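You operate a simulated robot arm through the tools that you are given. There is no shell and no other tool. Be economical: measure what you need, move in short steps, check, and stop when the job is done.

The job below is to be done with a simulated robot arm. You get a single attempt, and the scene is never put back.

TASK
Open the gate valve about one turn, pump both spools to about 4 bar and shut the inlet lever.
Fine: then let the hose down to zero by the red pump knob.

Only the result counts: the job must be done as asked and must still hold three seconds after the hand-in. Knocking over, shifting, dropping, spilling or breaking anything else fails it.

THE ROBOT
A 6-joint arm with a two-finger parallel gripper on a trunk, on a base that drives. Base frame: it is fixed to the floor where the robot stands at the start and does not move with it; the origin is under the middle of the robot, x ahead of it, y to its left, z up. Lengths are in mm, angles in degrees, forces in N, time in s.
Its first joint turns from -166.0 to 166.0 degrees. Places, roughly: inlet lever [800, -500, 800]; orange handwheel [1300, -100, 1200]; pump gauge [100, -1200, 900]; pump lever [100, -900, 1000]; red pump knob [100, -1000, 900]; relief lever [900, -400, 1100]; selector lever [0, -1200, 900]. Payload 3.43 kg.
The tool frame sits at the grasp point between the pads (the TCP): z along the fingers, y along the line on which they close. The tips reach 34 mm beyond it. The gripper opens to 128 mm. The fingers are 24 mm wide and 12 mm thick; the gripper's body (48 by 130 mm) begins 96 mm behind the TCP.
Orientation is told as [roll, pitch, yaw] about the base's x, y, z axes, in that order, counted from this pose: with the fingers straight down and closing along the base's y, the tool's x points along the base's -x, its y along +y and its z along -z.

THE INTERFACE
- The arm moves only by the tool arm_command. Its argument "increments" is a list of rows, each an object (a shift or turn left out is 0, a gripper value left out holds the last) with "delta_pos": the shift along the tool's x, y, z in m, a list of three; "rotation": the turn, a rotation vector about the tool's x, y, z in degrees, a list of three; "gripper": the finger opening in m, from 0 to 0.128. In form: [{"delta_pos": [dx, dy, dz], "rotation": [wx, wy, wz], "gripper": gripper}, ...]. A call has 1 to 20 rows; each row is the pose to reach, as a shift and turn from the pose commanded when the call began, along the tool's axes at that moment. Each row takes 0.2 s and may step no farther than 50 mm and 8.6 degrees from the row before; otherwise, or with a gripper value out of range, the whole call is refused. Where a pose cannot be reached the arm comes as near as it can. A force on the tool above 90 N (or 10 N above the force at the start of the call, whichever is more), or a blocked arm, ends the call early, and 0.2 s more pass. Each finger travels about 153 mm/s and halts on what it meets, pressing with about 37 N; the grip force reading is that of the motor and also rises with nothing between the fingers. The clock runs only during rows and for 0.2 s after the last one: add rows that repeat a pose to give the fingers time. It gives the time, the measured TCP pose, the force on the tool (base axes), the opening and the grip force at its end, in the units of the frame above (readings bear some noise), with the torque about the TCP (base axes, N m) and any sound that the robot's microphone picked up.
- Cameras (640 x 400 px; columns grow to the right, rows downward): "scene" is now at [138.4, 147.3, 1226.9]; the picture's right is [-0.79, -0.61, 0.00], its down [-0.17, 0.23, -0.96] and it looks along [0.58, -0.76, -0.28] (base axes); focal length 268 px, centre (320, 200). "wrist" rides on the gripper at [76, -11, -160] in the tool frame; the picture's right is [0.15, 0.99, 0.00], its down [-0.88, 0.13, -0.46] and it looks along [-0.45, 0.07, 0.89] (tool axes); focal length 234 px, centre (320, 200). There is no depth. A picture from a camera that has moved, and an enlarged one, comes with that camera's place and axes in the base frame and with its lens.
- capture(camera): a new picture of that camera. The clock stands still meanwhile.
- roll_base(legs): drives the robot by 1 to 6 legs, each [ahead, left, turn to the left] in mm, mm and degrees, along the robot's own axes; the way and the turn of a leg run together, so that a leg with both is an arc; at most 1500 mm and 180 degrees a leg. The arm and the cameras ride along, it lands a little off, and it stops where it bumps. It gives what a move gives.
- aim_head(pan, tilt): turns the head with the scene camera to pan (to the left, within 143 degrees either way) and tilt (down, from -29 to 69), counted from straight ahead of the robot. It gives what a move gives.
- enlarge(camera, box): a new picture of the part [left, top, right, bottom] of that camera's present view, enlarged. The clock stands still meanwhile.
- sign_off(): hands the job in; it is judged then, once.

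Go step by step. Nothing tells you exact positions but the pictures and the camera data: compare them with the known pose of the tool, close in by small moves and look again before you grip or let go. The budget is 120 turns and 78 pictures, counting those below and the enlarged ones. Unless the task says otherwise, let go and move clear before handing in, and close with one line.

The tools are called after ">>>" as name(argument=value, ...) on one line, values as JSON. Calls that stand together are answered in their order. arm_command: Moves the arm, as the interface text tells. Its arguments: {"type":"object","properties":{"increments":{"type":"array","items":{"type":"object","properties":{"delta_pos":{"type":"array","items":{"type":"number"}},"rotation":{"type":"array","items":{"type":"number"}},"gripper":{"type":"number"}}}}},"required":["increments"]} The other tools are called the same way: roll_base (legs) drives the base; aim_head (pan, tilt) turns the head that bears the scene camera; capture (camera) takes a picture; enlarge (camera, box) takes an enlarged picture of a part of a camera's view; sign_off () hands the job in.

At the start:

```text
time: 0.0
ee_pos: [240.4, -640.5, 999.7]
tool_rot: [0.0, 0.0, 0.0]
force: [0.2, -0.7, 0.7]
ft_torque: [-0.01, 0.02, 0.02]
finger_gap: 128.0
finger_force: 0.0
robot x, y, heading: [3.3, 2.0, 0.3]
head pan, tilt: [-52.4, 16.5]
```

scene: 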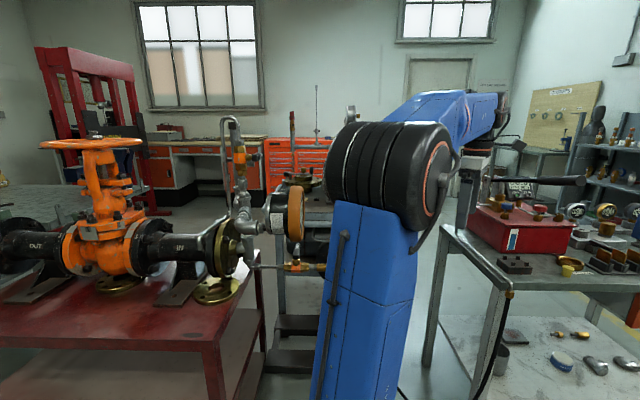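
wrist: 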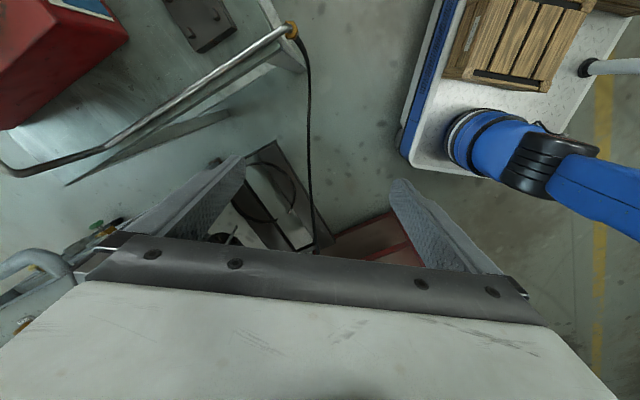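

I see the gate valve with the orange handwheel on a red table to the left and the red pump on a cart to the right. I'll look more closely at both first.

>>> enlarge(camera="scene", box=[0, 90, 340, 310])

>>> enlarge(camera="scene", box=[440, 140, 640, 280])

```text
1.82 times, centred on (170, 200) of scene
camera zoom: at [138.4, 147.3, 1226.9], right [-0.79, -0.61, 0.0], down [-0.17, 0.23, -0.96], along [0.58, -0.76, -0.28], focal length 487 px, centre (593, 200)
```

zoom: 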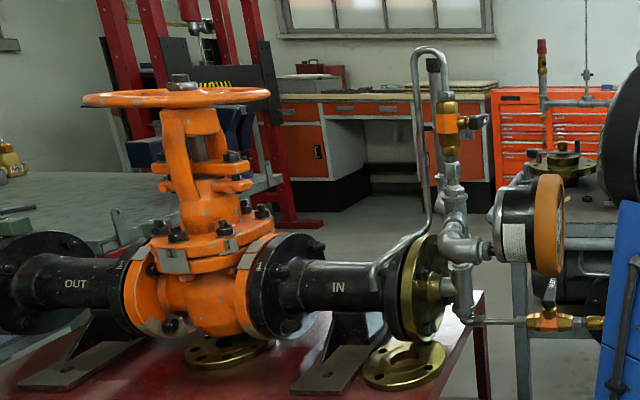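

```text
2.86 times, centred on (540, 210) of scene
camera zoom: at [138.4, 147.3, 1226.9], right [-0.79, -0.61, 0.0], down [-0.17, 0.23, -0.96], along [0.58, -0.76, -0.28], focal length 766 px, centre (-309, 171)
```

zoom: 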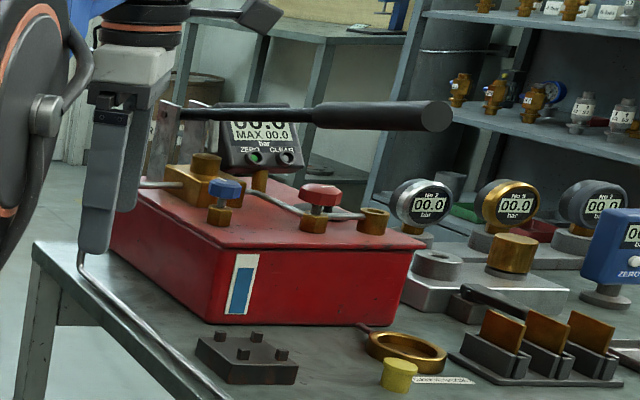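

Next I'll aim the head straight at the pump, then at the valve rig's inlet side.

>>> aim_head(pan=-92, tilt=18)

>>> capture(camera="scene")

```text
time: 1.1
ee_pos: [240.0, -639.6, 1000.8]
tool_rot: [0.0, 0.0, 0.0]
force: [0.1, -0.1, -0.5]
ft_torque: [-0.01, 0.02, -0.03]
finger_gap: 127.9
finger_force: 0.1
robot x, y, heading: [0.4, -4.1, 0.1]
head pan, tilt: [-92.0, 18.0]
```

```text
73 pictures are left
camera scene: at [78.2, 128.1, 1224.6], right [-1.0, 0.03, 0.0], down [0.01, 0.31, -0.95], along [-0.03, -0.95, -0.31], focal length 268 px, centre (320, 200)
```

scene: 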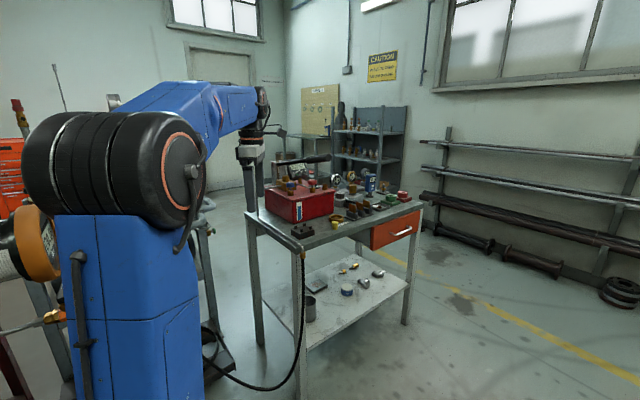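

>>> enlarge(camera="scene", box=[235, 130, 395, 230])

>>> aim_head(pan=-25, tilt=14)

>>> capture(camera="scene")

```text
4.00 times, centred on (315, 180) of scene
camera zoom: at [78.2, 128.1, 1224.6], right [-1.0, 0.03, 0.0], down [0.01, 0.31, -0.95], along [-0.03, -0.95, -0.31], focal length 1072 px, centre (340, 280)
```

zoom: 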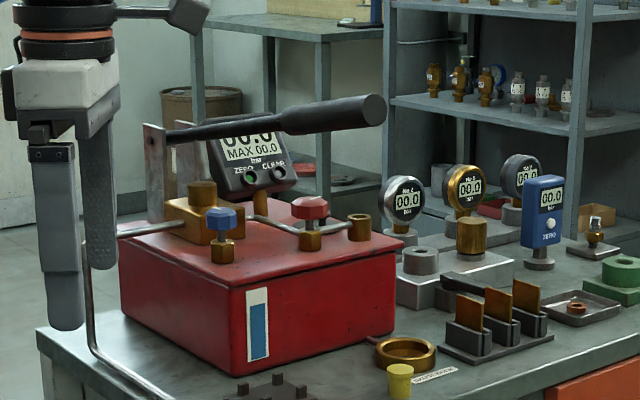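

```text
time: 2.4
ee_pos: [239.5, -639.4, 999.6]
tool_rot: [0.0, 0.1, 0.0]
force: [-0.2, 0.0, 0.1]
ft_torque: [-0.03, -0.01, -0.01]
finger_gap: 127.9
finger_force: 0.1
robot x, y, heading: [2.1, 0.4, -0.2]
head pan, tilt: [-25.0, 14.0]
```

```text
71 pictures are left
camera scene: at [166.0, 181.8, 1231.1], right [-0.42, -0.91, 0.0], down [-0.22, 0.1, -0.97], along [0.88, -0.41, -0.24], focal length 268 px, centre (320, 200)
```

scene: 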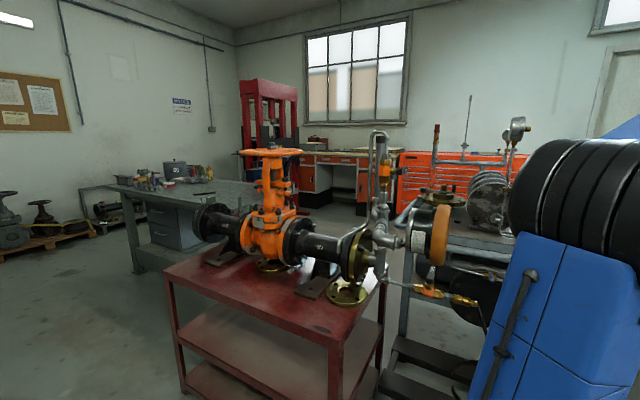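

>>> enlarge(camera="scene", box=[340, 125, 500, 325])

>>> enlarge(camera="scene", box=[180, 130, 340, 230])

```text
2.00 times, centred on (420, 225) of scene
camera zoom: at [166.0, 181.8, 1231.1], right [-0.42, -0.91, 0.0], down [-0.22, 0.1, -0.97], along [0.88, -0.41, -0.24], focal length 536 px, centre (120, 150)
```

zoom: 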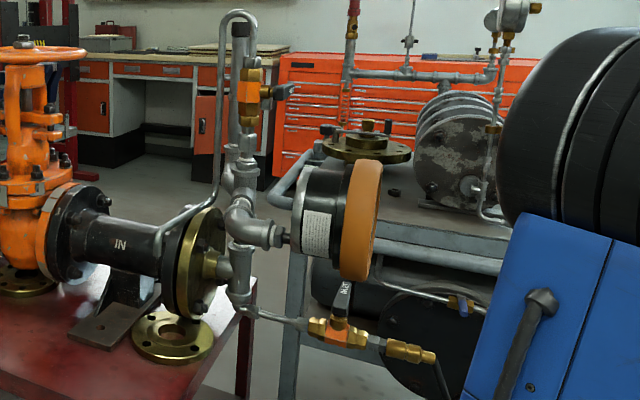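

```text
4.00 times, centred on (260, 180) of scene
camera zoom: at [166.0, 181.8, 1231.1], right [-0.42, -0.91, 0.0], down [-0.22, 0.1, -0.97], along [0.88, -0.41, -0.24], focal length 1072 px, centre (560, 280)
```

zoom: 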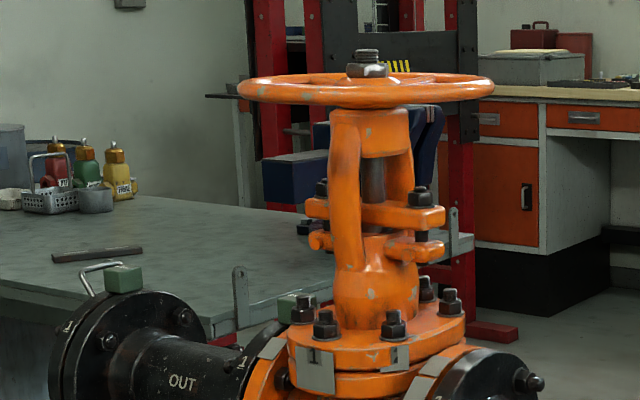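

The rig is yawed about 35° relative to the robot. I plan to work the handwheel from the near long side of the red table, with the arm on the robot's right. First I raise and tuck the arm, then drive round in steps.

>>> arm_command(increments=[{"delta_pos": [0.01, 0.02, -0.039]}, {"delta_pos": [0.02, 0.04, -0.078]}, {"delta_pos": [0.03, 0.06, -0.117]}, {"delta_pos": [0.04, 0.08, -0.156]}, {"delta_pos": [0.05, 0.1, -0.195]}, {"delta_pos": [0.06, 0.12, -0.234]}, {"delta_pos": [0.07, 0.14, -0.273]}, {"delta_pos": [0.08, 0.16, -0.312]}, {"delta_pos": [0.09, 0.18, -0.35], "gripper": 0.0}])

>>> roll_base(legs=[[0, 500, 0], [0, 0, 35], [600, -330, 0]])

>>> aim_head(pan=-75, tilt=25)

>>> capture(camera="scene")

```text
time: 4.4
ee_pos: [157.6, -475.5, 1187.6]
tool_rot: [-2.2, 0.7, 0.0]
force: [-1.4, -1.2, -1.3]
ft_torque: [0.19, -0.07, -0.01]
finger_gap: 10.0
finger_force: 0.8
out of reach, approached as far as the arm can: row 5, 6, 7, 8, 9
robot x, y, heading: [0.6, -3.0, -0.1]
head pan, tilt: [-25.0, 14.0]
```

```text
time: 12.5
ee_pos: [1083.3, 286.6, 1189.5]
tool_rot: [-2.5, 0.5, 35.1]
force: [-0.3, 1.2, -0.7]
ft_torque: [0.0, 0.05, 0.01]
finger_gap: 0.1
finger_force: 32.8
robot x, y, heading: [679.1, 581.5, 35.0]
head pan, tilt: [-25.0, 14.0]
```

```text
time: 13.7
ee_pos: [1083.7, 285.7, 1189.9]
tool_rot: [-2.4, 0.5, 35.0]
force: [0.0, 0.0, -0.7]
ft_torque: [0.03, 0.01, 0.0]
finger_gap: 0.0
finger_force: 32.3
robot x, y, heading: [681.2, 585.8, 35.2]
head pan, tilt: [-75.0, 25.0]
```

```text
68 pictures are left
camera scene: at [693.5, 751.1, 1213.2], right [-0.64, -0.77, 0.0], down [-0.32, 0.27, -0.91], along [0.7, -0.58, -0.42], focal length 268 px, centre (320, 200)
```

scene: 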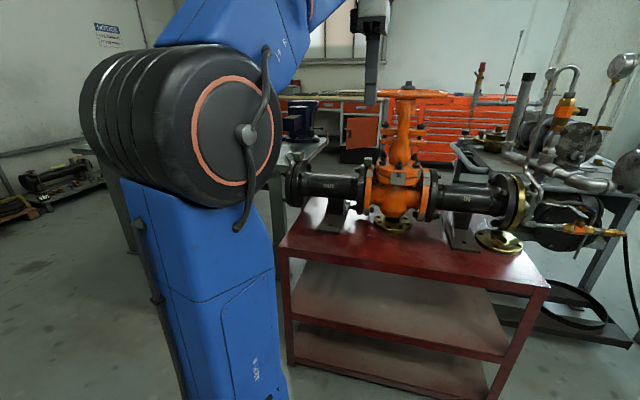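

The wheel triangulates to about (1275, -100, 1160), and the table edge lies about 600 mm from the robot. Straight-down reach at that height is limited, so I'll probably tilt the tool. I'll zoom in on the wheel before moving closer.

>>> enlarge(camera="scene", box=[340, 60, 480, 148])

>>> enlarge(camera="scene", box=[480, 40, 640, 260])

```text
4.55 times, centred on (410, 104) of scene
camera zoom: at [693.5, 751.1, 1213.2], right [-0.64, -0.77, 0.0], down [-0.32, 0.27, -0.91], along [0.7, -0.58, -0.42], focal length 1218 px, centre (-89, 636)
```

zoom: 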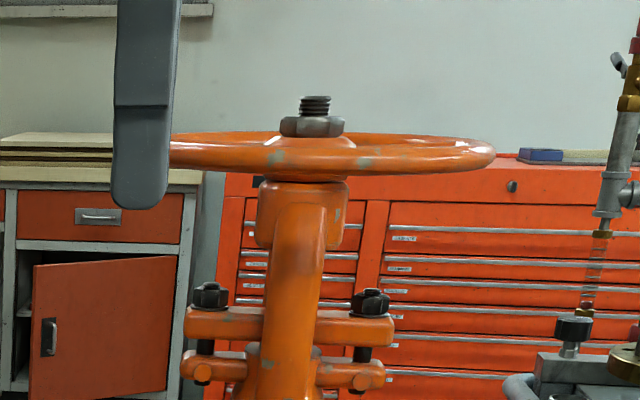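

```text
1.82 times, centred on (560, 150) of scene
camera zoom: at [693.5, 751.1, 1213.2], right [-0.64, -0.77, 0.0], down [-0.32, 0.27, -0.91], along [0.7, -0.58, -0.42], focal length 487 px, centre (-116, 291)
```

zoom: 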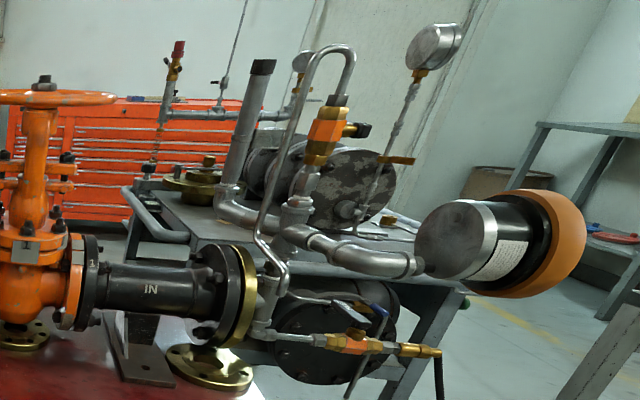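

The wheel radius is about 137 mm. I'll tilt the tool outward about 42° before closing in, which gives more height and reach.

>>> arm_command(increments=[{"rotation": [8.4, 0, 0]}, {"rotation": [16.8, 0, 0]}, {"rotation": [25.2, 0, 0]}, {"rotation": [33.6, 0, 0]}, {"rotation": [42, 0, 0]}, {"rotation": [42, 0, 0]}])

```text
time: 15.1
ee_pos: [1084.3, 286.3, 1189.4]
tool_rot: [-44.4, 0.7, 35.2]
force: [-0.8, 0.5, -0.1]
ft_torque: [0.0, -0.05, -0.04]
finger_gap: 0.0
finger_force: 33.1
robot x, y, heading: [684.6, 579.7, 35.2]
head pan, tilt: [-75.0, 25.0]
```

>>> arm_command(increments=[{"delta_pos": [0, -0.028, -0.0285]}, {"delta_pos": [0, -0.056, -0.057]}, {"delta_pos": [0, -0.056, -0.057]}])

>>> roll_base(legs=[[60, -240, 0]])

>>> aim_head(pan=-80, tilt=20)

>>> capture(camera="scene")

>>> capture(camera="wrist")

```text
time: 15.8
ee_pos: [1087.4, 284.3, 1268.5]
tool_rot: [-44.4, 0.6, 35.2]
force: [-0.1, 0.7, -0.3]
ft_torque: [-0.01, 0.02, -0.01]
finger_gap: 0.1
finger_force: 32.8
robot x, y, heading: [684.9, 583.5, 34.8]
head pan, tilt: [-75.0, 25.0]
```

```text
time: 17.7
ee_pos: [1273.4, 117.7, 1269.6]
tool_rot: [-44.4, 0.6, 34.8]
force: [0.3, 0.9, 0.7]
ft_torque: [0.0, 0.01, 0.0]
finger_gap: 0.0
finger_force: 33.2
robot x, y, heading: [870.5, 418.1, 34.6]
head pan, tilt: [-75.0, 25.0]
```

```text
time: 18.3
ee_pos: [1273.9, 117.6, 1268.0]
tool_rot: [-44.5, 0.6, 34.7]
force: [-0.2, -0.1, -0.3]
ft_torque: [-0.02, 0.02, -0.02]
finger_gap: 0.0
finger_force: 33.0
robot x, y, heading: [873.0, 417.2, 34.6]
head pan, tilt: [-80.0, 20.0]
```

```text
65 pictures are left
camera scene: at [877.8, 580.2, 1221.3], right [-0.71, -0.7, 0.0], down [-0.24, 0.24, -0.94], along [0.66, -0.67, -0.34], focal length 268 px, centre (320, 200)
```

scene: 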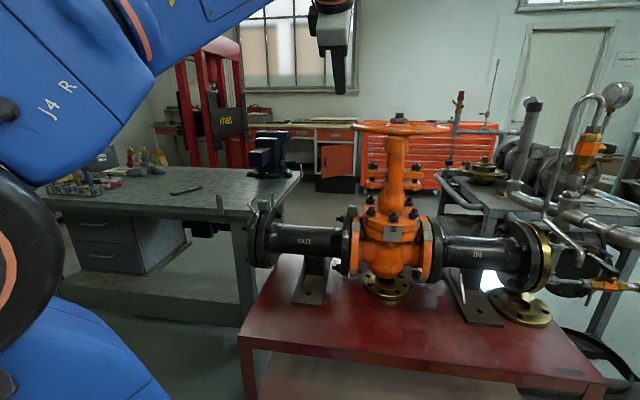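

```text
64 pictures are left
camera wrist: at [1153.4, 160.3, 1391.4], right [-0.53, 0.49, -0.69], down [0.49, 0.84, 0.22], along [0.69, -0.22, -0.69], focal length 234 px, centre (320, 200)
```

wrist: 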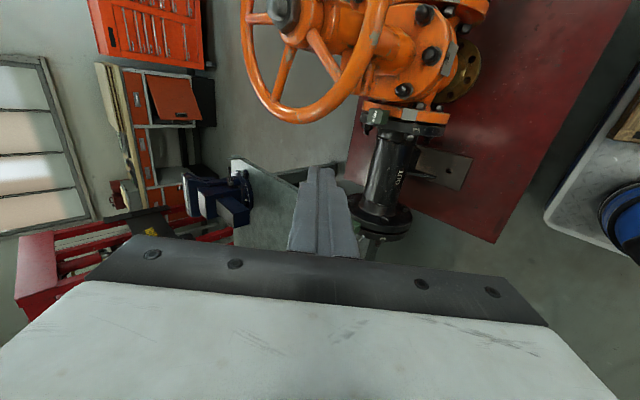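

The wheel centre comes out at about (1253, -97, 1160) from both cameras, and it appears to have five spokes. I'll use the closed fingers, tilted, in the gap between spokes as a pusher. First I hover over the gap and check.

>>> arm_command(increments=[{"delta_pos": [0.0146, -0.0164, 0.0295]}, {"delta_pos": [0.0292, -0.0329, 0.059]}, {"delta_pos": [0.0437, -0.0493, 0.0885]}, {"delta_pos": [0.0583, -0.0657, 0.1179]}, {"delta_pos": [0.0583, -0.0657, 0.1179]}])

>>> capture(camera="wrist")

>>> enlarge(camera="scene", box=[320, 70, 480, 170])

```text
time: 19.5
ee_pos: [1298.8, -23.9, 1230.0]
tool_rot: [-44.4, 0.7, 34.7]
force: [-0.3, -1.0, -0.5]
ft_torque: [-0.01, -0.02, -0.02]
finger_gap: 0.1
finger_force: 33.1
robot x, y, heading: [869.7, 420.3, 34.8]
head pan, tilt: [-80.0, 20.0]
```

```text
63 pictures are left
camera wrist: at [1178.6, 19.5, 1353.0], right [-0.53, 0.49, -0.69], down [0.49, 0.84, 0.22], along [0.69, -0.22, -0.69], focal length 234 px, centre (320, 200)
```

wrist: 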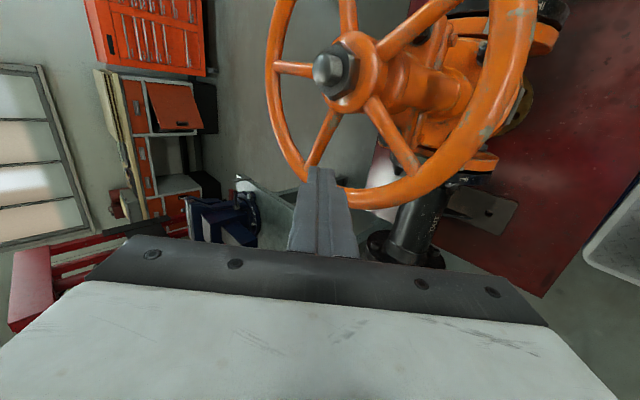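

```text
4.00 times, centred on (400, 120) of scene
camera zoom: at [877.8, 580.1, 1221.3], right [-0.71, -0.7, 0.0], down [-0.24, 0.24, -0.94], along [0.66, -0.67, -0.34], focal length 1072 px, centre (0, 520)
```

zoom: 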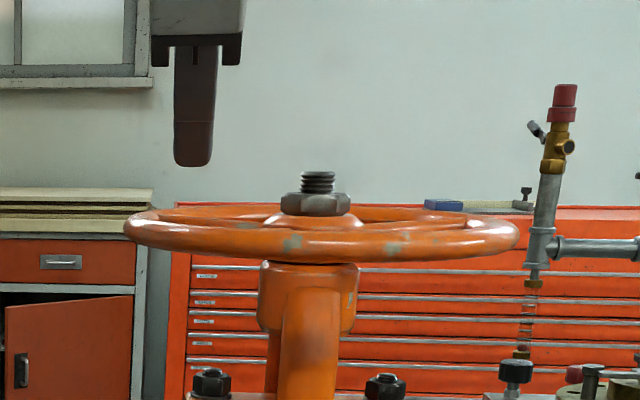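

Five spokes are visible at roughly 84°, 9°, -63° and so on, and the fingertip sits over the gap between 9° and 84°. I'll lower straight down 60 mm.

>>> arm_command(increments=[{"delta_pos": [0, 0.0105, 0.0107]}, {"delta_pos": [0, 0.021, 0.0214]}, {"delta_pos": [0, 0.0315, 0.0321]}, {"delta_pos": [0, 0.042, 0.0428]}, {"delta_pos": [0, 0.042, 0.0428]}])

>>> capture(camera="wrist")

```text
time: 20.7
ee_pos: [1297.6, -22.1, 1172.7]
tool_rot: [-44.7, 0.8, 34.5]
force: [-9.2, -15.3, 44.7]
ft_torque: [0.26, -0.18, -0.02]
finger_gap: 0.0
finger_force: 33.2
robot x, y, heading: [868.3, 415.2, 34.9]
head pan, tilt: [-80.0, 20.0]
```

```text
61 pictures are left
camera wrist: at [1175.6, 21.3, 1295.8], right [-0.53, 0.49, -0.7], down [0.49, 0.84, 0.22], along [0.69, -0.23, -0.68], focal length 234 px, centre (320, 200)
```

wrist: 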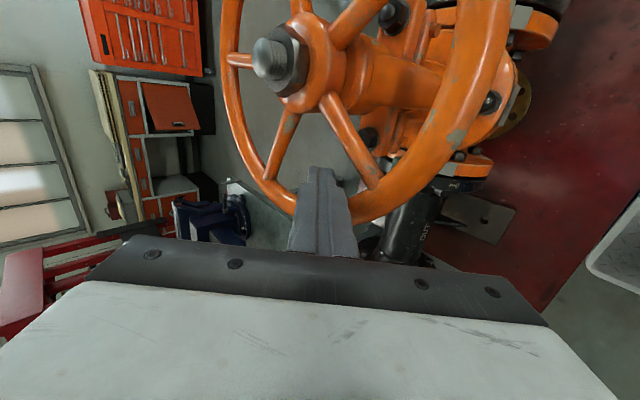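

The finger's back touched the inside of the rim, with 45 N upward. I'll lift a bit, shift inward about 18 mm and lower again.

>>> arm_command(increments=[{"delta_pos": [0, -0.0175, -0.0178]}, {"delta_pos": [0.011, -0.0285, -0.007]}, {"delta_pos": [0.011, -0.0185, 0.0033]}, {"delta_pos": [0.011, -0.0107, 0.0112]}, {"delta_pos": [0.011, -0.0107, 0.0112]}])

>>> capture(camera="wrist")

```text
time: 21.9
ee_pos: [1297.6, -41.5, 1170.5]
tool_rot: [-44.5, 0.7, 34.7]
force: [0.3, 0.0, 0.0]
ft_torque: [0.04, 0.01, 0.0]
finger_gap: 0.0
finger_force: 33.0
robot x, y, heading: [871.3, 419.1, 34.7]
head pan, tilt: [-80.0, 20.0]
```

```text
60 pictures are left
camera wrist: at [1177.3, 1.7, 1293.3], right [-0.53, 0.49, -0.69], down [0.49, 0.84, 0.22], along [0.69, -0.22, -0.69], focal length 234 px, centre (320, 200)
```

wrist: 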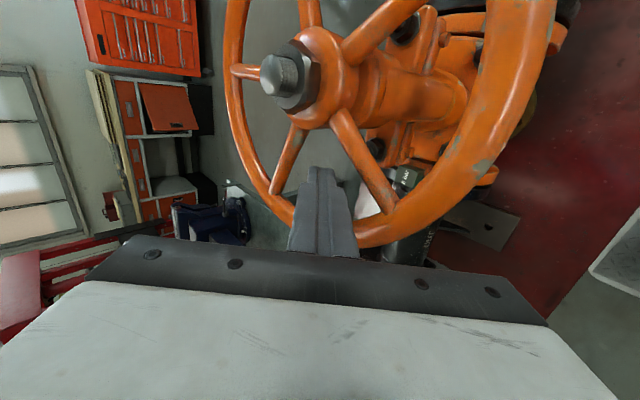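

The finger is now free inside the gap, at radius about 71 mm. I start pushing counter-clockwise in a first arc and watch the force.

>>> arm_command(increments=[{"delta_pos": [0.0036, 0.0084, -0.0083]}, {"delta_pos": [0.0091, 0.0163, -0.0161]}, {"delta_pos": [0.0164, 0.0235, -0.0231]}, {"delta_pos": [0.0254, 0.0295, -0.029]}, {"delta_pos": [0.0357, 0.0344, -0.0338]}, {"delta_pos": [0.0471, 0.0379, -0.0373]}, {"delta_pos": [0.0591, 0.04, -0.0393]}])

>>> capture(camera="wrist")

```text
time: 23.5
ee_pos: [1220.2, -27.7, 1172.4]
tool_rot: [-44.4, 0.7, 34.7]
force: [12.7, 2.4, 21.8]
ft_torque: [0.35, -0.37, 0.74]
finger_gap: 0.2
finger_force: 32.7
robot x, y, heading: [871.6, 417.0, 35.0]
head pan, tilt: [-80.0, 20.0]
```

```text
59 pictures are left
camera wrist: at [1098.8, 15.4, 1294.7], right [-0.53, 0.49, -0.69], down [0.49, 0.84, 0.22], along [0.69, -0.22, -0.69], focal length 234 px, centre (320, 200)
```

wrist: 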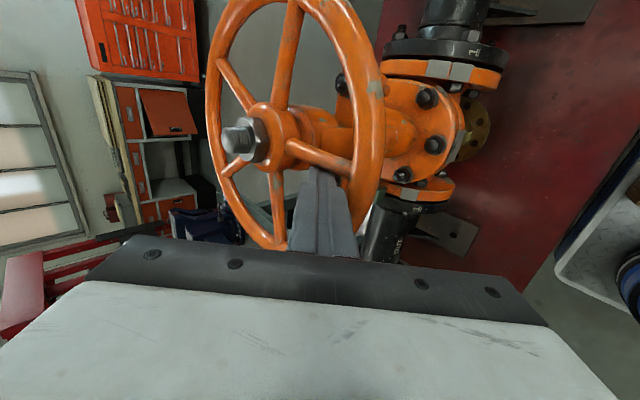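

The wheel follows the finger with low force, and the pushed spoke moved about 47°. I continue the circle in stages, raising slightly on the far side to stay clear of the stem.

>>> arm_command(increments=[{"delta_pos": [0.0148, 0.0005, -0.0005]}, {"delta_pos": [0.0295, -0.0013, 0.0013]}, {"delta_pos": [0.0433, -0.0051, 0.005]}, {"delta_pos": [0.0557, -0.0109, 0.0107]}, {"delta_pos": [0.0661, -0.0185, 0.0182]}, {"delta_pos": [0.075, -0.027, 0.0246]}, {"delta_pos": [0.0813, -0.0369, 0.0323]}, {"delta_pos": [0.0845, -0.0477, 0.0409]}, {"delta_pos": [0.0836, -0.0587, 0.0493]}])

>>> capture(camera="wrist")

```text
time: 25.5
ee_pos: [1193.6, -139.6, 1178.4]
tool_rot: [-44.6, 0.7, 34.6]
force: [-0.3, 5.1, 7.2]
ft_torque: [-0.05, -0.16, 0.1]
finger_gap: 0.1
finger_force: 33.4
robot x, y, heading: [874.2, 416.7, 34.8]
head pan, tilt: [-80.0, 20.0]
```

```text
58 pictures are left
camera wrist: at [1073.4, -97.6, 1301.1], right [-0.53, 0.49, -0.69], down [0.49, 0.84, 0.22], along [0.69, -0.22, -0.69], focal length 234 px, centre (320, 200)
```

wrist: 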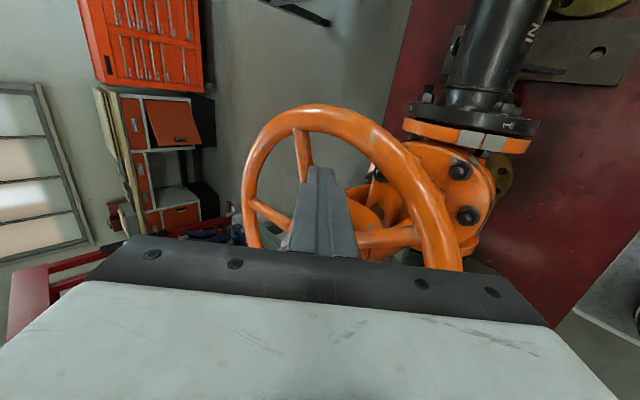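

>>> arm_command(increments=[{"delta_pos": [-0.0041, -0.0106, 0.0104]}, {"delta_pos": [-0.0112, -0.0204, 0.02]}, {"delta_pos": [-0.0211, -0.0289, 0.0285]}, {"delta_pos": [-0.0331, -0.0358, 0.0352]}, {"delta_pos": [-0.047, -0.0408, 0.0401]}, {"delta_pos": [-0.0619, -0.0435, 0.0428]}, {"delta_pos": [-0.0774, -0.044, 0.0433]}, {"delta_pos": [-0.0927, -0.0422, 0.0415]}, {"delta_pos": [-0.107, -0.0382, 0.0376]}])

>>> enlarge(camera="scene", box=[320, 70, 480, 170])

>>> capture(camera="wrist")

```text
time: 26.9
ee_pos: [1262.0, -162.9, 1178.5]
tool_rot: [-44.7, 1.1, 33.7]
force: [-28.1, -19.6, 10.1]
ft_torque: [1.05, -0.78, 1.43]
finger_gap: 0.1
finger_force: 32.9
robot x, y, heading: [867.5, 416.4, 34.7]
head pan, tilt: [-80.0, 20.0]
stopped in row 6: the force on the tool passed its limit at 111 N (the readings are from after the stop); the commanded pose is now the measured one
```

```text
4.00 times, centred on (400, 120) of scene
camera zoom: at [875.8, 578.3, 1221.4], right [-0.71, -0.7, 0.0], down [-0.24, 0.24, -0.94], along [0.66, -0.67, -0.34], focal length 1072 px, centre (0, 520)
```

zoom: 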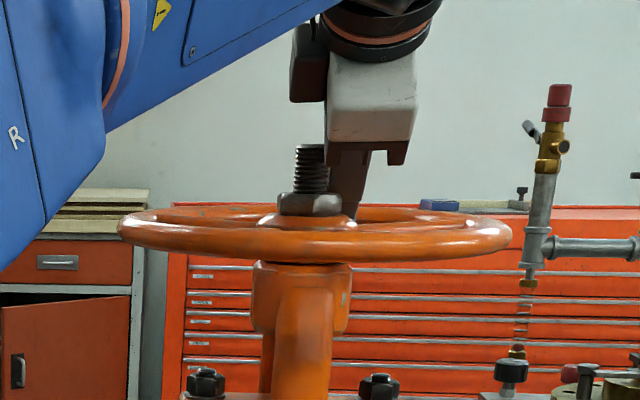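

```text
56 pictures are left
camera wrist: at [1142.3, -117.2, 1301.5], right [-0.52, 0.5, -0.69], down [0.51, 0.84, 0.21], along [0.68, -0.24, -0.69], focal length 234 px, centre (320, 200)
```

wrist: 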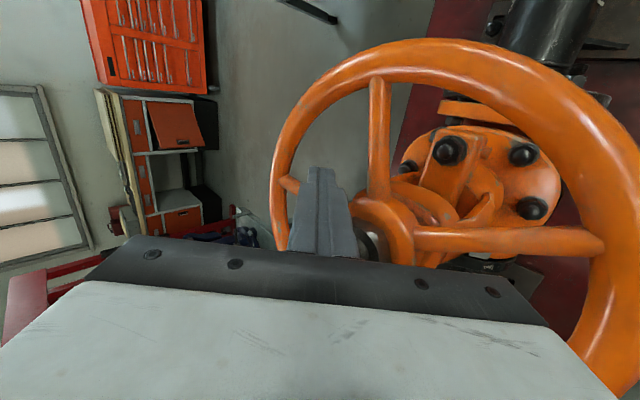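

The stem rises about 28 mm per turn, and the gripper body has now touched it from the side. The wheel has turned about 220°. I'll back off sideways, withdraw along the finger axis, and finish the last ~140° from the near side.

>>> arm_command(increments=[{"delta_pos": [0.012, 0, 0]}, {"delta_pos": [0.014, 0, -0.02]}, {"delta_pos": [0.014, 0, -0.05]}, {"delta_pos": [0.03, 0, -0.09]}, {"delta_pos": [0.03, 0, -0.13]}, {"delta_pos": [0.03, -0.02, -0.17]}, {"delta_pos": [0.03, -0.02, -0.17]}])

>>> capture(camera="wrist")

```text
time: 28.5
ee_pos: [1183.9, -90.9, 1312.9]
tool_rot: [-44.5, 1.1, 34.0]
force: [-0.1, -0.1, -0.2]
ft_torque: [0.0, 0.0, -0.01]
finger_gap: 0.1
finger_force: 32.7
robot x, y, heading: [869.6, 420.1, 34.7]
head pan, tilt: [-80.0, 20.0]
```

```text
55 pictures are left
camera wrist: at [1064.3, -45.8, 1436.1], right [-0.53, 0.49, -0.69], down [0.5, 0.84, 0.22], along [0.69, -0.23, -0.69], focal length 234 px, centre (320, 200)
```

wrist: 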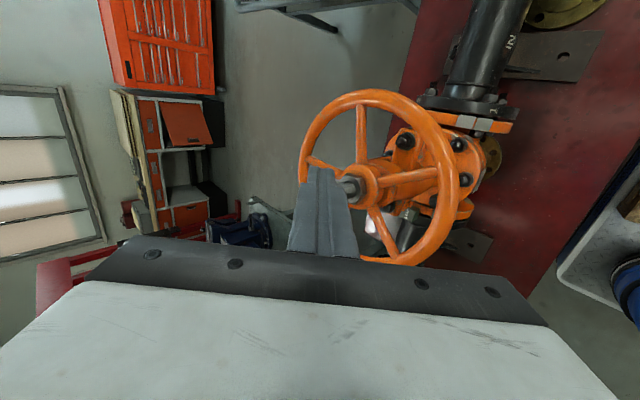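

The wheel is clear. Spokes are now at about 88° and 158°, so roughly 220° done. I re-enter at the spot that was free before, behind the 88° spoke.

>>> arm_command(increments=[{"delta_pos": [-0.042, -0.0054, 0.0053]}, {"delta_pos": [-0.084, -0.0107, 0.0105]}, {"delta_pos": [-0.1219, -0.0161, 0.0158]}, {"delta_pos": [-0.1219, 0.0112, 0.0436]}, {"delta_pos": [-0.1219, 0.0386, 0.0714]}, {"delta_pos": [-0.1219, 0.061, 0.0945]}, {"delta_pos": [-0.1219, 0.0842, 0.1177]}, {"delta_pos": [-0.1219, 0.0842, 0.1177]}])

>>> capture(camera="wrist")

```text
time: 30.3
ee_pos: [1296.8, -40.7, 1165.0]
tool_rot: [-44.6, 1.1, 34.0]
force: [0.2, -0.5, -0.4]
ft_torque: [0.0, 0.03, 0.01]
finger_gap: 0.0
finger_force: 32.7
robot x, y, heading: [871.8, 416.7, 34.5]
head pan, tilt: [-80.0, 20.0]
```

```text
54 pictures are left
camera wrist: at [1177.2, 4.7, 1289.0], right [-0.53, 0.49, -0.69], down [0.5, 0.84, 0.22], along [0.69, -0.23, -0.69], focal length 234 px, centre (320, 200)
```

wrist: 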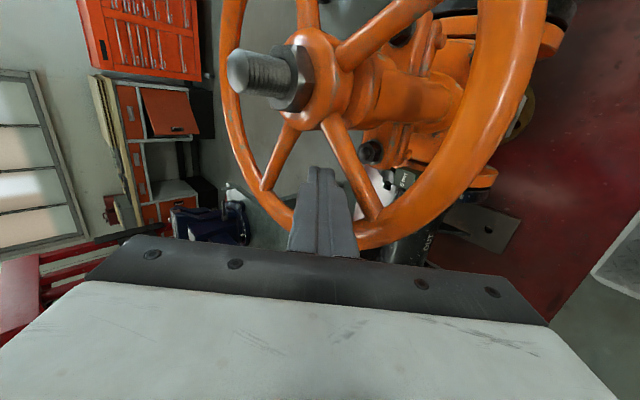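

>>> arm_command(increments=[{"delta_pos": [0.0036, 0.0084, -0.0083]}, {"delta_pos": [0.0091, 0.0163, -0.0161]}, {"delta_pos": [0.0164, 0.0235, -0.0231]}, {"delta_pos": [0.0254, 0.0295, -0.029]}, {"delta_pos": [0.0357, 0.0344, -0.0338]}, {"delta_pos": [0.0471, 0.0379, -0.0373]}, {"delta_pos": [0.0591, 0.04, -0.0393]}, {"delta_pos": [0.0739, 0.0405, -0.0398]}, {"delta_pos": [0.0886, 0.0387, -0.038]}, {"delta_pos": [0.1024, 0.0349, -0.0343]}, {"delta_pos": [0.1148, 0.0291, -0.0286]}, {"delta_pos": [0.1252, 0.0215, -0.0211]}, {"delta_pos": [0.1341, 0.013, -0.0147]}, {"delta_pos": [0.1404, 0.0031, -0.007]}, {"delta_pos": [0.1436, -0.0077, 0.0016]}])

>>> capture(camera="wrist")

```text
time: 33.5
ee_pos: [1178.7, -129.3, 1175.0]
tool_rot: [-44.6, 1.1, 33.8]
force: [-2.9, 1.9, 0.3]
ft_torque: [0.05, 0.07, 0.05]
finger_gap: 0.0
finger_force: 33.0
robot x, y, heading: [867.9, 413.9, 34.5]
head pan, tilt: [-80.0, 20.0]
```

```text
53 pictures are left
camera wrist: at [1060.3, -83.6, 1298.3], right [-0.53, 0.5, -0.69], down [0.5, 0.84, 0.21], along [0.68, -0.24, -0.69], focal length 234 px, centre (320, 200)
```

wrist: 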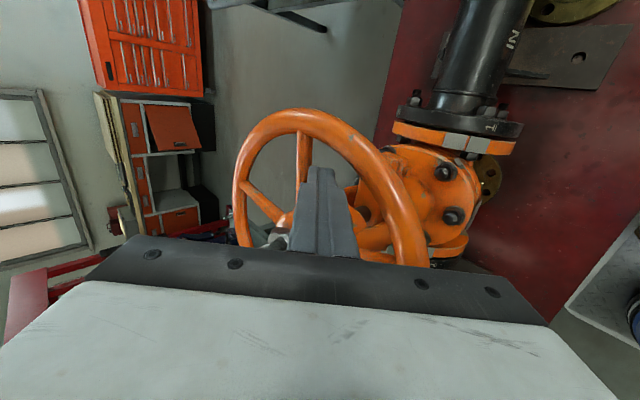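

The spoke is now at about 227°, so the total is close to one full turn. I withdraw the finger, then drive towards the inlet lever side.

>>> arm_command(increments=[{"delta_pos": [0.003, 0, -0.02]}, {"delta_pos": [0.004, 0, -0.05]}, {"delta_pos": [0.01, 0, -0.09]}, {"delta_pos": [0.01, 0, -0.13]}, {"delta_pos": [0.01, 0.0, -0.17]}, {"delta_pos": [0.01, 0.0, -0.17]}])

>>> capture(camera="wrist")

>>> aim_head(pan=-115, tilt=24)

>>> capture(camera="scene")

```text
time: 34.9
ee_pos: [1108.7, -31.2, 1297.2]
tool_rot: [-44.7, 1.1, 34.0]
force: [0.2, 1.7, -0.5]
ft_torque: [-0.02, 0.02, 0.03]
finger_gap: 0.0
finger_force: 33.0
robot x, y, heading: [870.3, 415.9, 34.5]
head pan, tilt: [-80.0, 20.0]
```

```text
52 pictures are left
camera wrist: at [989.4, 14.6, 1420.1], right [-0.53, 0.49, -0.69], down [0.5, 0.84, 0.22], along [0.69, -0.23, -0.69], focal length 234 px, centre (320, 200)
```

wrist: 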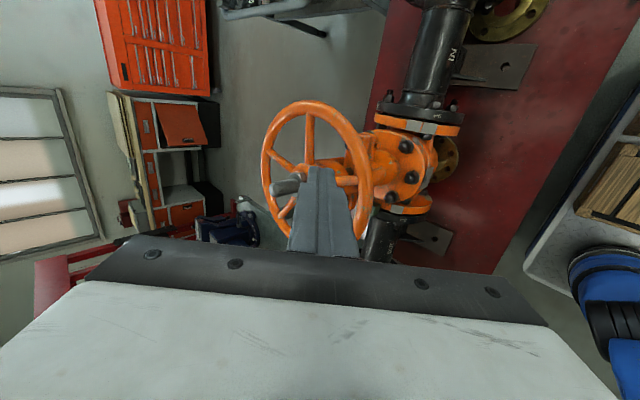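

```text
time: 35.9
ee_pos: [1108.4, -31.2, 1297.3]
tool_rot: [-44.6, 1.2, 33.9]
force: [0.2, 0.0, 0.1]
ft_torque: [-0.02, 0.02, 0.01]
finger_gap: 0.0
finger_force: 32.5
robot x, y, heading: [872.5, 419.2, 34.9]
head pan, tilt: [-115.0, 24.0]
```

```text
51 pictures are left
camera scene: at [827.5, 554.5, 1214.8], right [-0.99, -0.17, 0.0], down [-0.07, 0.4, -0.91], along [0.15, -0.9, -0.41], focal length 268 px, centre (320, 200)
```

scene: 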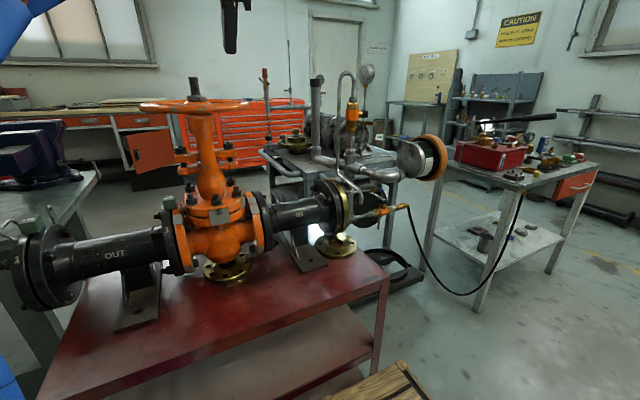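

>>> enlarge(camera="scene", box=[300, 60, 460, 230])

>>> enlarge(camera="scene", box=[440, 95, 600, 195])

```text
2.35 times, centred on (380, 145) of scene
camera zoom: at [827.5, 554.5, 1214.8], right [-0.99, -0.17, 0.0], down [-0.07, 0.4, -0.91], along [0.15, -0.9, -0.41], focal length 630 px, centre (179, 329)
```

zoom: 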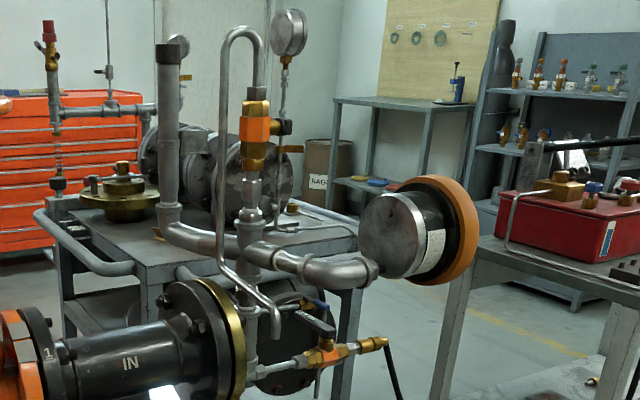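

```text
4.00 times, centred on (520, 145) of scene
camera zoom: at [827.5, 554.5, 1214.8], right [-0.99, -0.17, 0.0], down [-0.07, 0.4, -0.91], along [0.15, -0.9, -0.41], focal length 1072 px, centre (-480, 420)
```

zoom: 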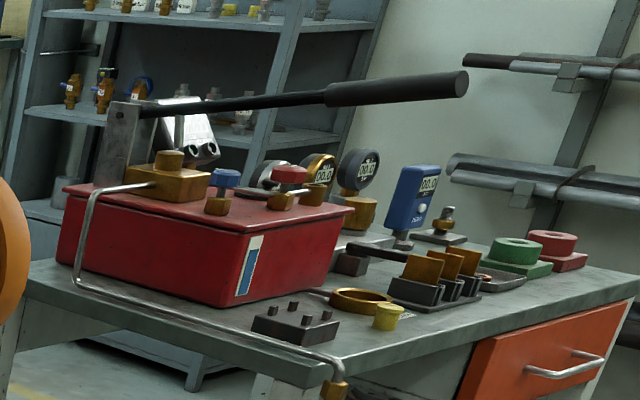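

The wheel work is done: the stem has risen and one turn is made. The inlet lever appears to sit across its pipe (shut) at about (760, -515, 750), below the rig gauge. I drive back and round to look at it from the hose side, staying clear of the hanging hose.

>>> roll_base(legs=[[-700, 30, 0], [-200, -130, -15]])

>>> aim_head(pan=-35, tilt=30)

>>> capture(camera="scene")

```text
time: 41.1
ee_pos: [256.0, -659.8, 1297.5]
tool_rot: [-44.6, 1.2, 18.0]
force: [0.0, 0.8, -0.4]
ft_torque: [-0.01, 0.0, -0.02]
finger_gap: 0.2
finger_force: 33.3
robot x, y, heading: [150.4, -165.6, 18.6]
head pan, tilt: [-115.0, 24.0]
```

```text
time: 42.7
ee_pos: [256.8, -659.0, 1296.8]
tool_rot: [-44.6, 1.2, 18.0]
force: [0.4, -0.2, 0.8]
ft_torque: [-0.01, 0.02, 0.02]
finger_gap: 0.0
finger_force: 33.0
robot x, y, heading: [150.0, -162.7, 18.5]
head pan, tilt: [-35.0, 30.0]
```

```text
48 pictures are left
camera scene: at [244.7, 47.3, 1205.2], right [-0.28, -0.96, 0.0], down [-0.48, 0.14, -0.87], along [0.83, -0.25, -0.5], focal length 268 px, centre (320, 200)
```

scene: 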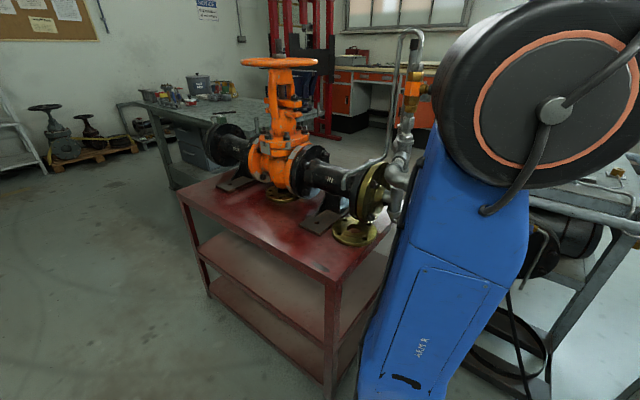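

The robot's own arm blocks the head camera here, so I'll shift right a little and swing the arm round to look at the inlet with the wrist camera.

>>> roll_base(legs=[[0, -165, 0]])

>>> arm_command(increments=[{"delta_pos": [-0.0422, 0.0079, -0.0078], "rotation": [0, -3.335, -3.382]}, {"delta_pos": [-0.0822, 0.0185, -0.0182], "rotation": [0, -6.67, -6.76]}, {"delta_pos": [-0.1197, 0.0312, -0.0307], "rotation": [0, -10.0, -10.15]}, {"delta_pos": [-0.1545, 0.0461, -0.0453], "rotation": [0, -13.34, -13.53]}, {"delta_pos": [-0.1862, 0.0626, -0.0615], "rotation": [0, -16.68, -16.91]}, {"delta_pos": [-0.2149, 0.0807, -0.0794], "rotation": [0, -20.0, -20.29]}, {"delta_pos": [-0.2403, 0.1001, -0.0984], "rotation": [0, -23.35, -23.67]}, {"delta_pos": [-0.2623, 0.1205, -0.1185], "rotation": [0, -26.68, -27.06]}, {"delta_pos": [-0.281, 0.1417, -0.1393], "rotation": [0, -30.0, -30.44]}, {"delta_pos": [-0.2962, 0.1633, -0.1606], "rotation": [0, -33.35, -33.82]}, {"delta_pos": [-0.308, 0.1853, -0.1822], "rotation": [0, -36.7, -37.2]}, {"delta_pos": [-0.3165, 0.2073, -0.2038], "rotation": [0, -40.0, -40.6]}])

>>> capture(camera="wrist")

```text
time: 44.1
ee_pos: [307.6, -818.1, 1297.3]
tool_rot: [-44.6, 1.1, 17.9]
force: [-0.8, -0.7, 0.1]
ft_torque: [-0.03, -0.02, 0.01]
finger_gap: 0.0
finger_force: 33.3
robot x, y, heading: [203.9, -320.6, 18.6]
head pan, tilt: [-35.0, 30.0]
```

```text
time: 46.7
ee_pos: [597.6, -503.9, 1266.9]
tool_rot: [-43.6, 0.8, 73.7]
force: [0.3, 0.6, 0.1]
ft_torque: [-0.05, 0.0, -0.06]
finger_gap: 0.0
finger_force: 33.0
out of reach, approached as far as the arm can: row 9, 10, 11, 12
robot x, y, heading: [204.2, -319.5, 18.5]
head pan, tilt: [-35.0, 30.0]
```

```text
47 pictures are left
camera wrist: at [478.9, -545.3, 1390.8], right [-0.73, 0.05, -0.68], down [-0.14, 0.96, 0.23], along [0.67, 0.26, -0.7], focal length 234 px, centre (320, 200)
```

wrist: 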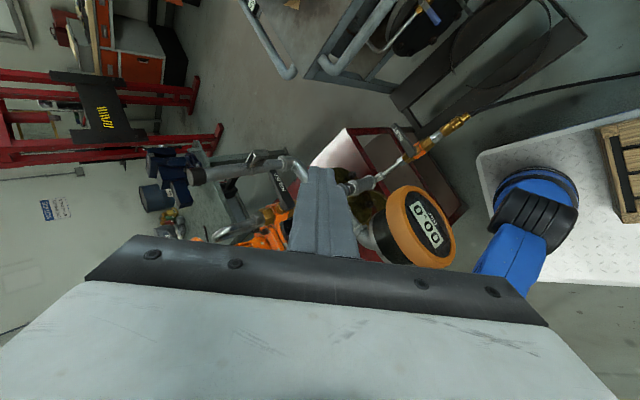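

>>> enlarge(camera="wrist", box=[340, 90, 500, 190])

```text
4.00 times, centred on (420, 140) of wrist
camera zoom: at [478.9, -545.3, 1390.8], right [-0.73, 0.05, -0.68], down [-0.14, 0.96, 0.23], along [0.67, 0.26, -0.7], focal length 937 px, centre (-80, 440)
```

zoom: 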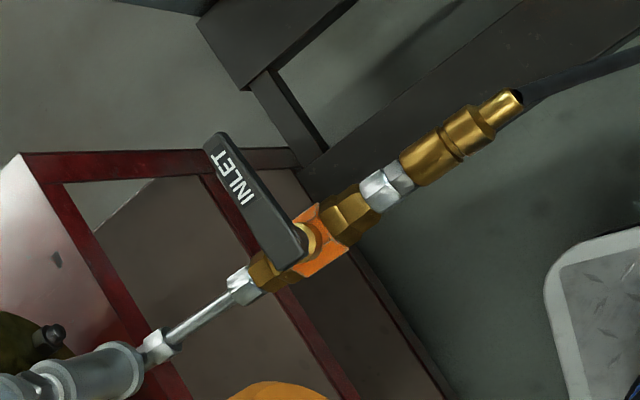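

The lever marked INLET lies across the pipe, so it's shut: pivot near (726, -492), tip near (784, -562), z about 755. I'll swing it counter-clockwise to line up with the pipe by pushing from the hose side. First I bring the tool in low from the south-west.

>>> arm_command(increments=[{"delta_pos": [0.0095, 0.0143, 0.039], "rotation": [0, -3.54, -3.73]}, {"delta_pos": [0.0189, 0.0287, 0.078], "rotation": [0, -7.09, -7.46]}, {"delta_pos": [0.0284, 0.043, 0.117], "rotation": [0, -10.6, -11.2]}, {"delta_pos": [0.0378, 0.0574, 0.1561], "rotation": [0, -14.2, -14.9]}, {"delta_pos": [0.0473, 0.0717, 0.1951], "rotation": [0, -17.7, -18.6]}, {"delta_pos": [0.0567, 0.0861, 0.2341], "rotation": [0, -21.3, -22.4]}, {"delta_pos": [0.0662, 0.1004, 0.2731], "rotation": [0, -24.8, -26.1]}, {"delta_pos": [0.0662, 0.1004, 0.2731], "rotation": [0, -24.8, -26.1]}])

>>> capture(camera="wrist")

>>> capture(camera="scene")

```text
time: 48.5
ee_pos: [789.3, -552.7, 1068.1]
tool_rot: [-43.0, 0.2, 110.4]
force: [0.4, 0.5, 0.4]
ft_torque: [-0.02, -0.01, 0.02]
finger_gap: 0.1
finger_force: 33.0
out of reach, approached as far as the arm can: row 4, 5, 6, 7, 8
robot x, y, heading: [199.6, -322.7, 18.6]
head pan, tilt: [-35.0, 30.0]
```

```text
45 pictures are left
camera wrist: at [721.5, -657.9, 1192.9], right [-0.63, -0.39, -0.67], down [-0.69, 0.68, 0.24], along [0.37, 0.61, -0.7], focal length 234 px, centre (320, 200)
```

wrist: 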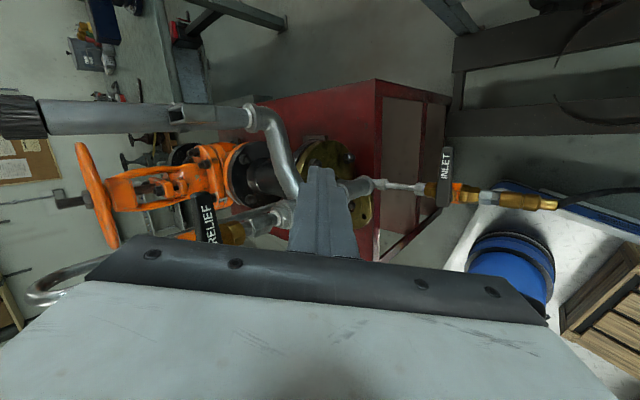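

```text
44 pictures are left
camera scene: at [297.6, -110.8, 1205.2], right [-0.28, -0.96, 0.0], down [-0.48, 0.14, -0.87], along [0.83, -0.25, -0.5], focal length 268 px, centre (320, 200)
```

scene: 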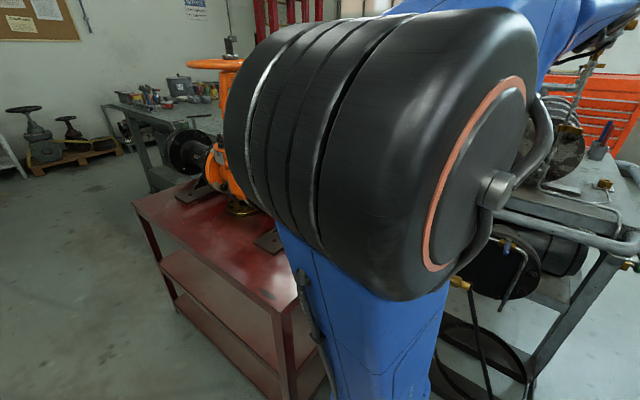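

The arm can't tilt the tool that way so close in. I'll back the robot up a bit and use a straight-down tool instead, which stays clear of the gauge.

>>> roll_base(legs=[[-130, 25, 0]])

>>> arm_command(increments=[{"rotation": [-7.2, 0, 0]}, {"rotation": [-14.4, 0, 0]}, {"rotation": [-21.5, 0, 0]}, {"rotation": [-28.7, 0, 0]}, {"rotation": [-35.8, 0, 0]}, {"rotation": [-43, 0, 0]}, {"rotation": [-43, 0, 0]}])

>>> capture(camera="wrist")

```text
time: 49.8
ee_pos: [658.6, -568.9, 1068.9]
tool_rot: [-42.9, 0.2, 110.5]
force: [0.2, -1.1, 0.0]
ft_torque: [0.03, -0.01, 0.03]
finger_gap: 0.0
finger_force: 33.1
robot x, y, heading: [72.3, -338.5, 18.5]
head pan, tilt: [-35.0, 30.0]
```

```text
time: 51.4
ee_pos: [658.2, -569.0, 1068.2]
tool_rot: [0.2, 0.3, 110.5]
force: [-0.7, -0.9, 1.1]
ft_torque: [-0.02, -0.02, 0.01]
finger_gap: 0.1
finger_force: 32.9
robot x, y, heading: [68.9, -337.5, 18.5]
head pan, tilt: [-35.0, 30.0]
```

```text
43 pictures are left
camera wrist: at [695.9, -634.6, 1228.0], right [-0.88, -0.48, 0.0], down [-0.43, 0.78, 0.45], along [-0.22, 0.39, -0.89], focal length 234 px, centre (320, 200)
```

wrist: 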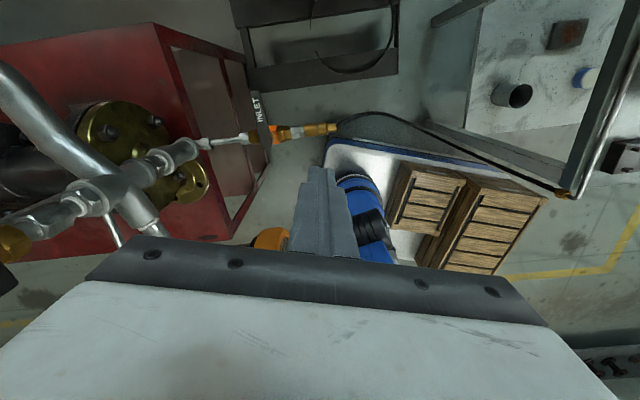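

>>> enlarge(camera="wrist", box=[190, 70, 350, 170])

```text
4.00 times, centred on (270, 120) of wrist
camera zoom: at [695.9, -634.6, 1228.0], right [-0.88, -0.48, 0.0], down [-0.43, 0.78, 0.45], along [-0.22, 0.39, -0.89], focal length 937 px, centre (520, 520)
```

zoom: 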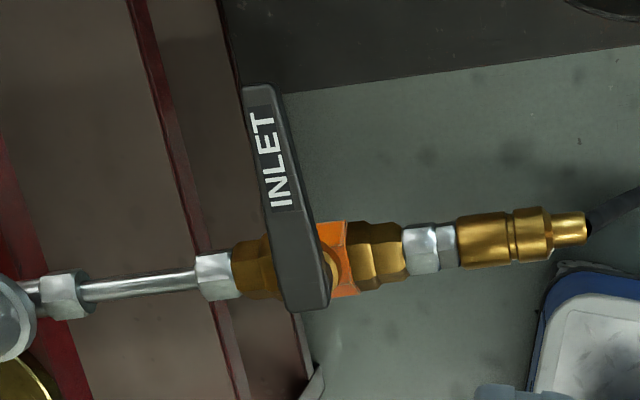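

>>> arm_command(increments=[{"delta_pos": [0.0145, -0.0346, 0]}, {"delta_pos": [0.029, -0.0692, 0]}, {"delta_pos": [0.029, -0.0692, 0.045]}, {"delta_pos": [0.029, -0.0692, 0.09]}, {"delta_pos": [0.029, -0.0692, 0.135]}, {"delta_pos": [0.029, -0.0692, 0.18]}, {"delta_pos": [0.029, -0.0692, 0.225]}, {"delta_pos": [0.029, -0.0692, 0.26]}, {"delta_pos": [0.029, -0.0692, 0.26]}])

>>> capture(camera="wrist")

```text
time: 53.4
ee_pos: [735.5, -572.4, 808.5]
tool_rot: [0.1, 0.1, 110.4]
force: [0.4, 0.0, 0.5]
ft_torque: [0.0, 0.03, -0.03]
finger_gap: 0.2
finger_force: 32.9
robot x, y, heading: [73.7, -334.2, 18.5]
head pan, tilt: [-35.0, 30.0]
```

```text
41 pictures are left
camera wrist: at [773.3, -638.9, 968.8], right [-0.88, -0.48, 0.0], down [-0.43, 0.78, 0.45], along [-0.22, 0.4, -0.89], focal length 234 px, centre (320, 200)
```

wrist: 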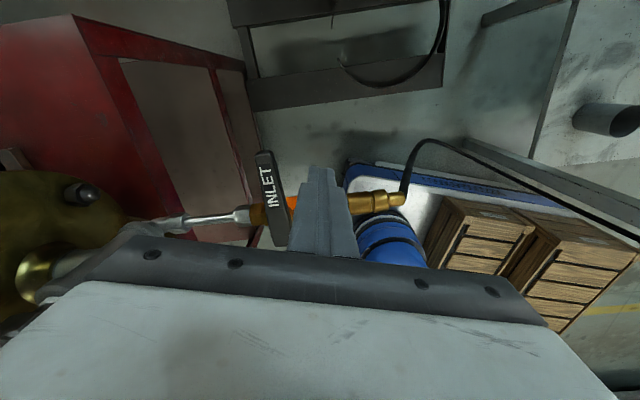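

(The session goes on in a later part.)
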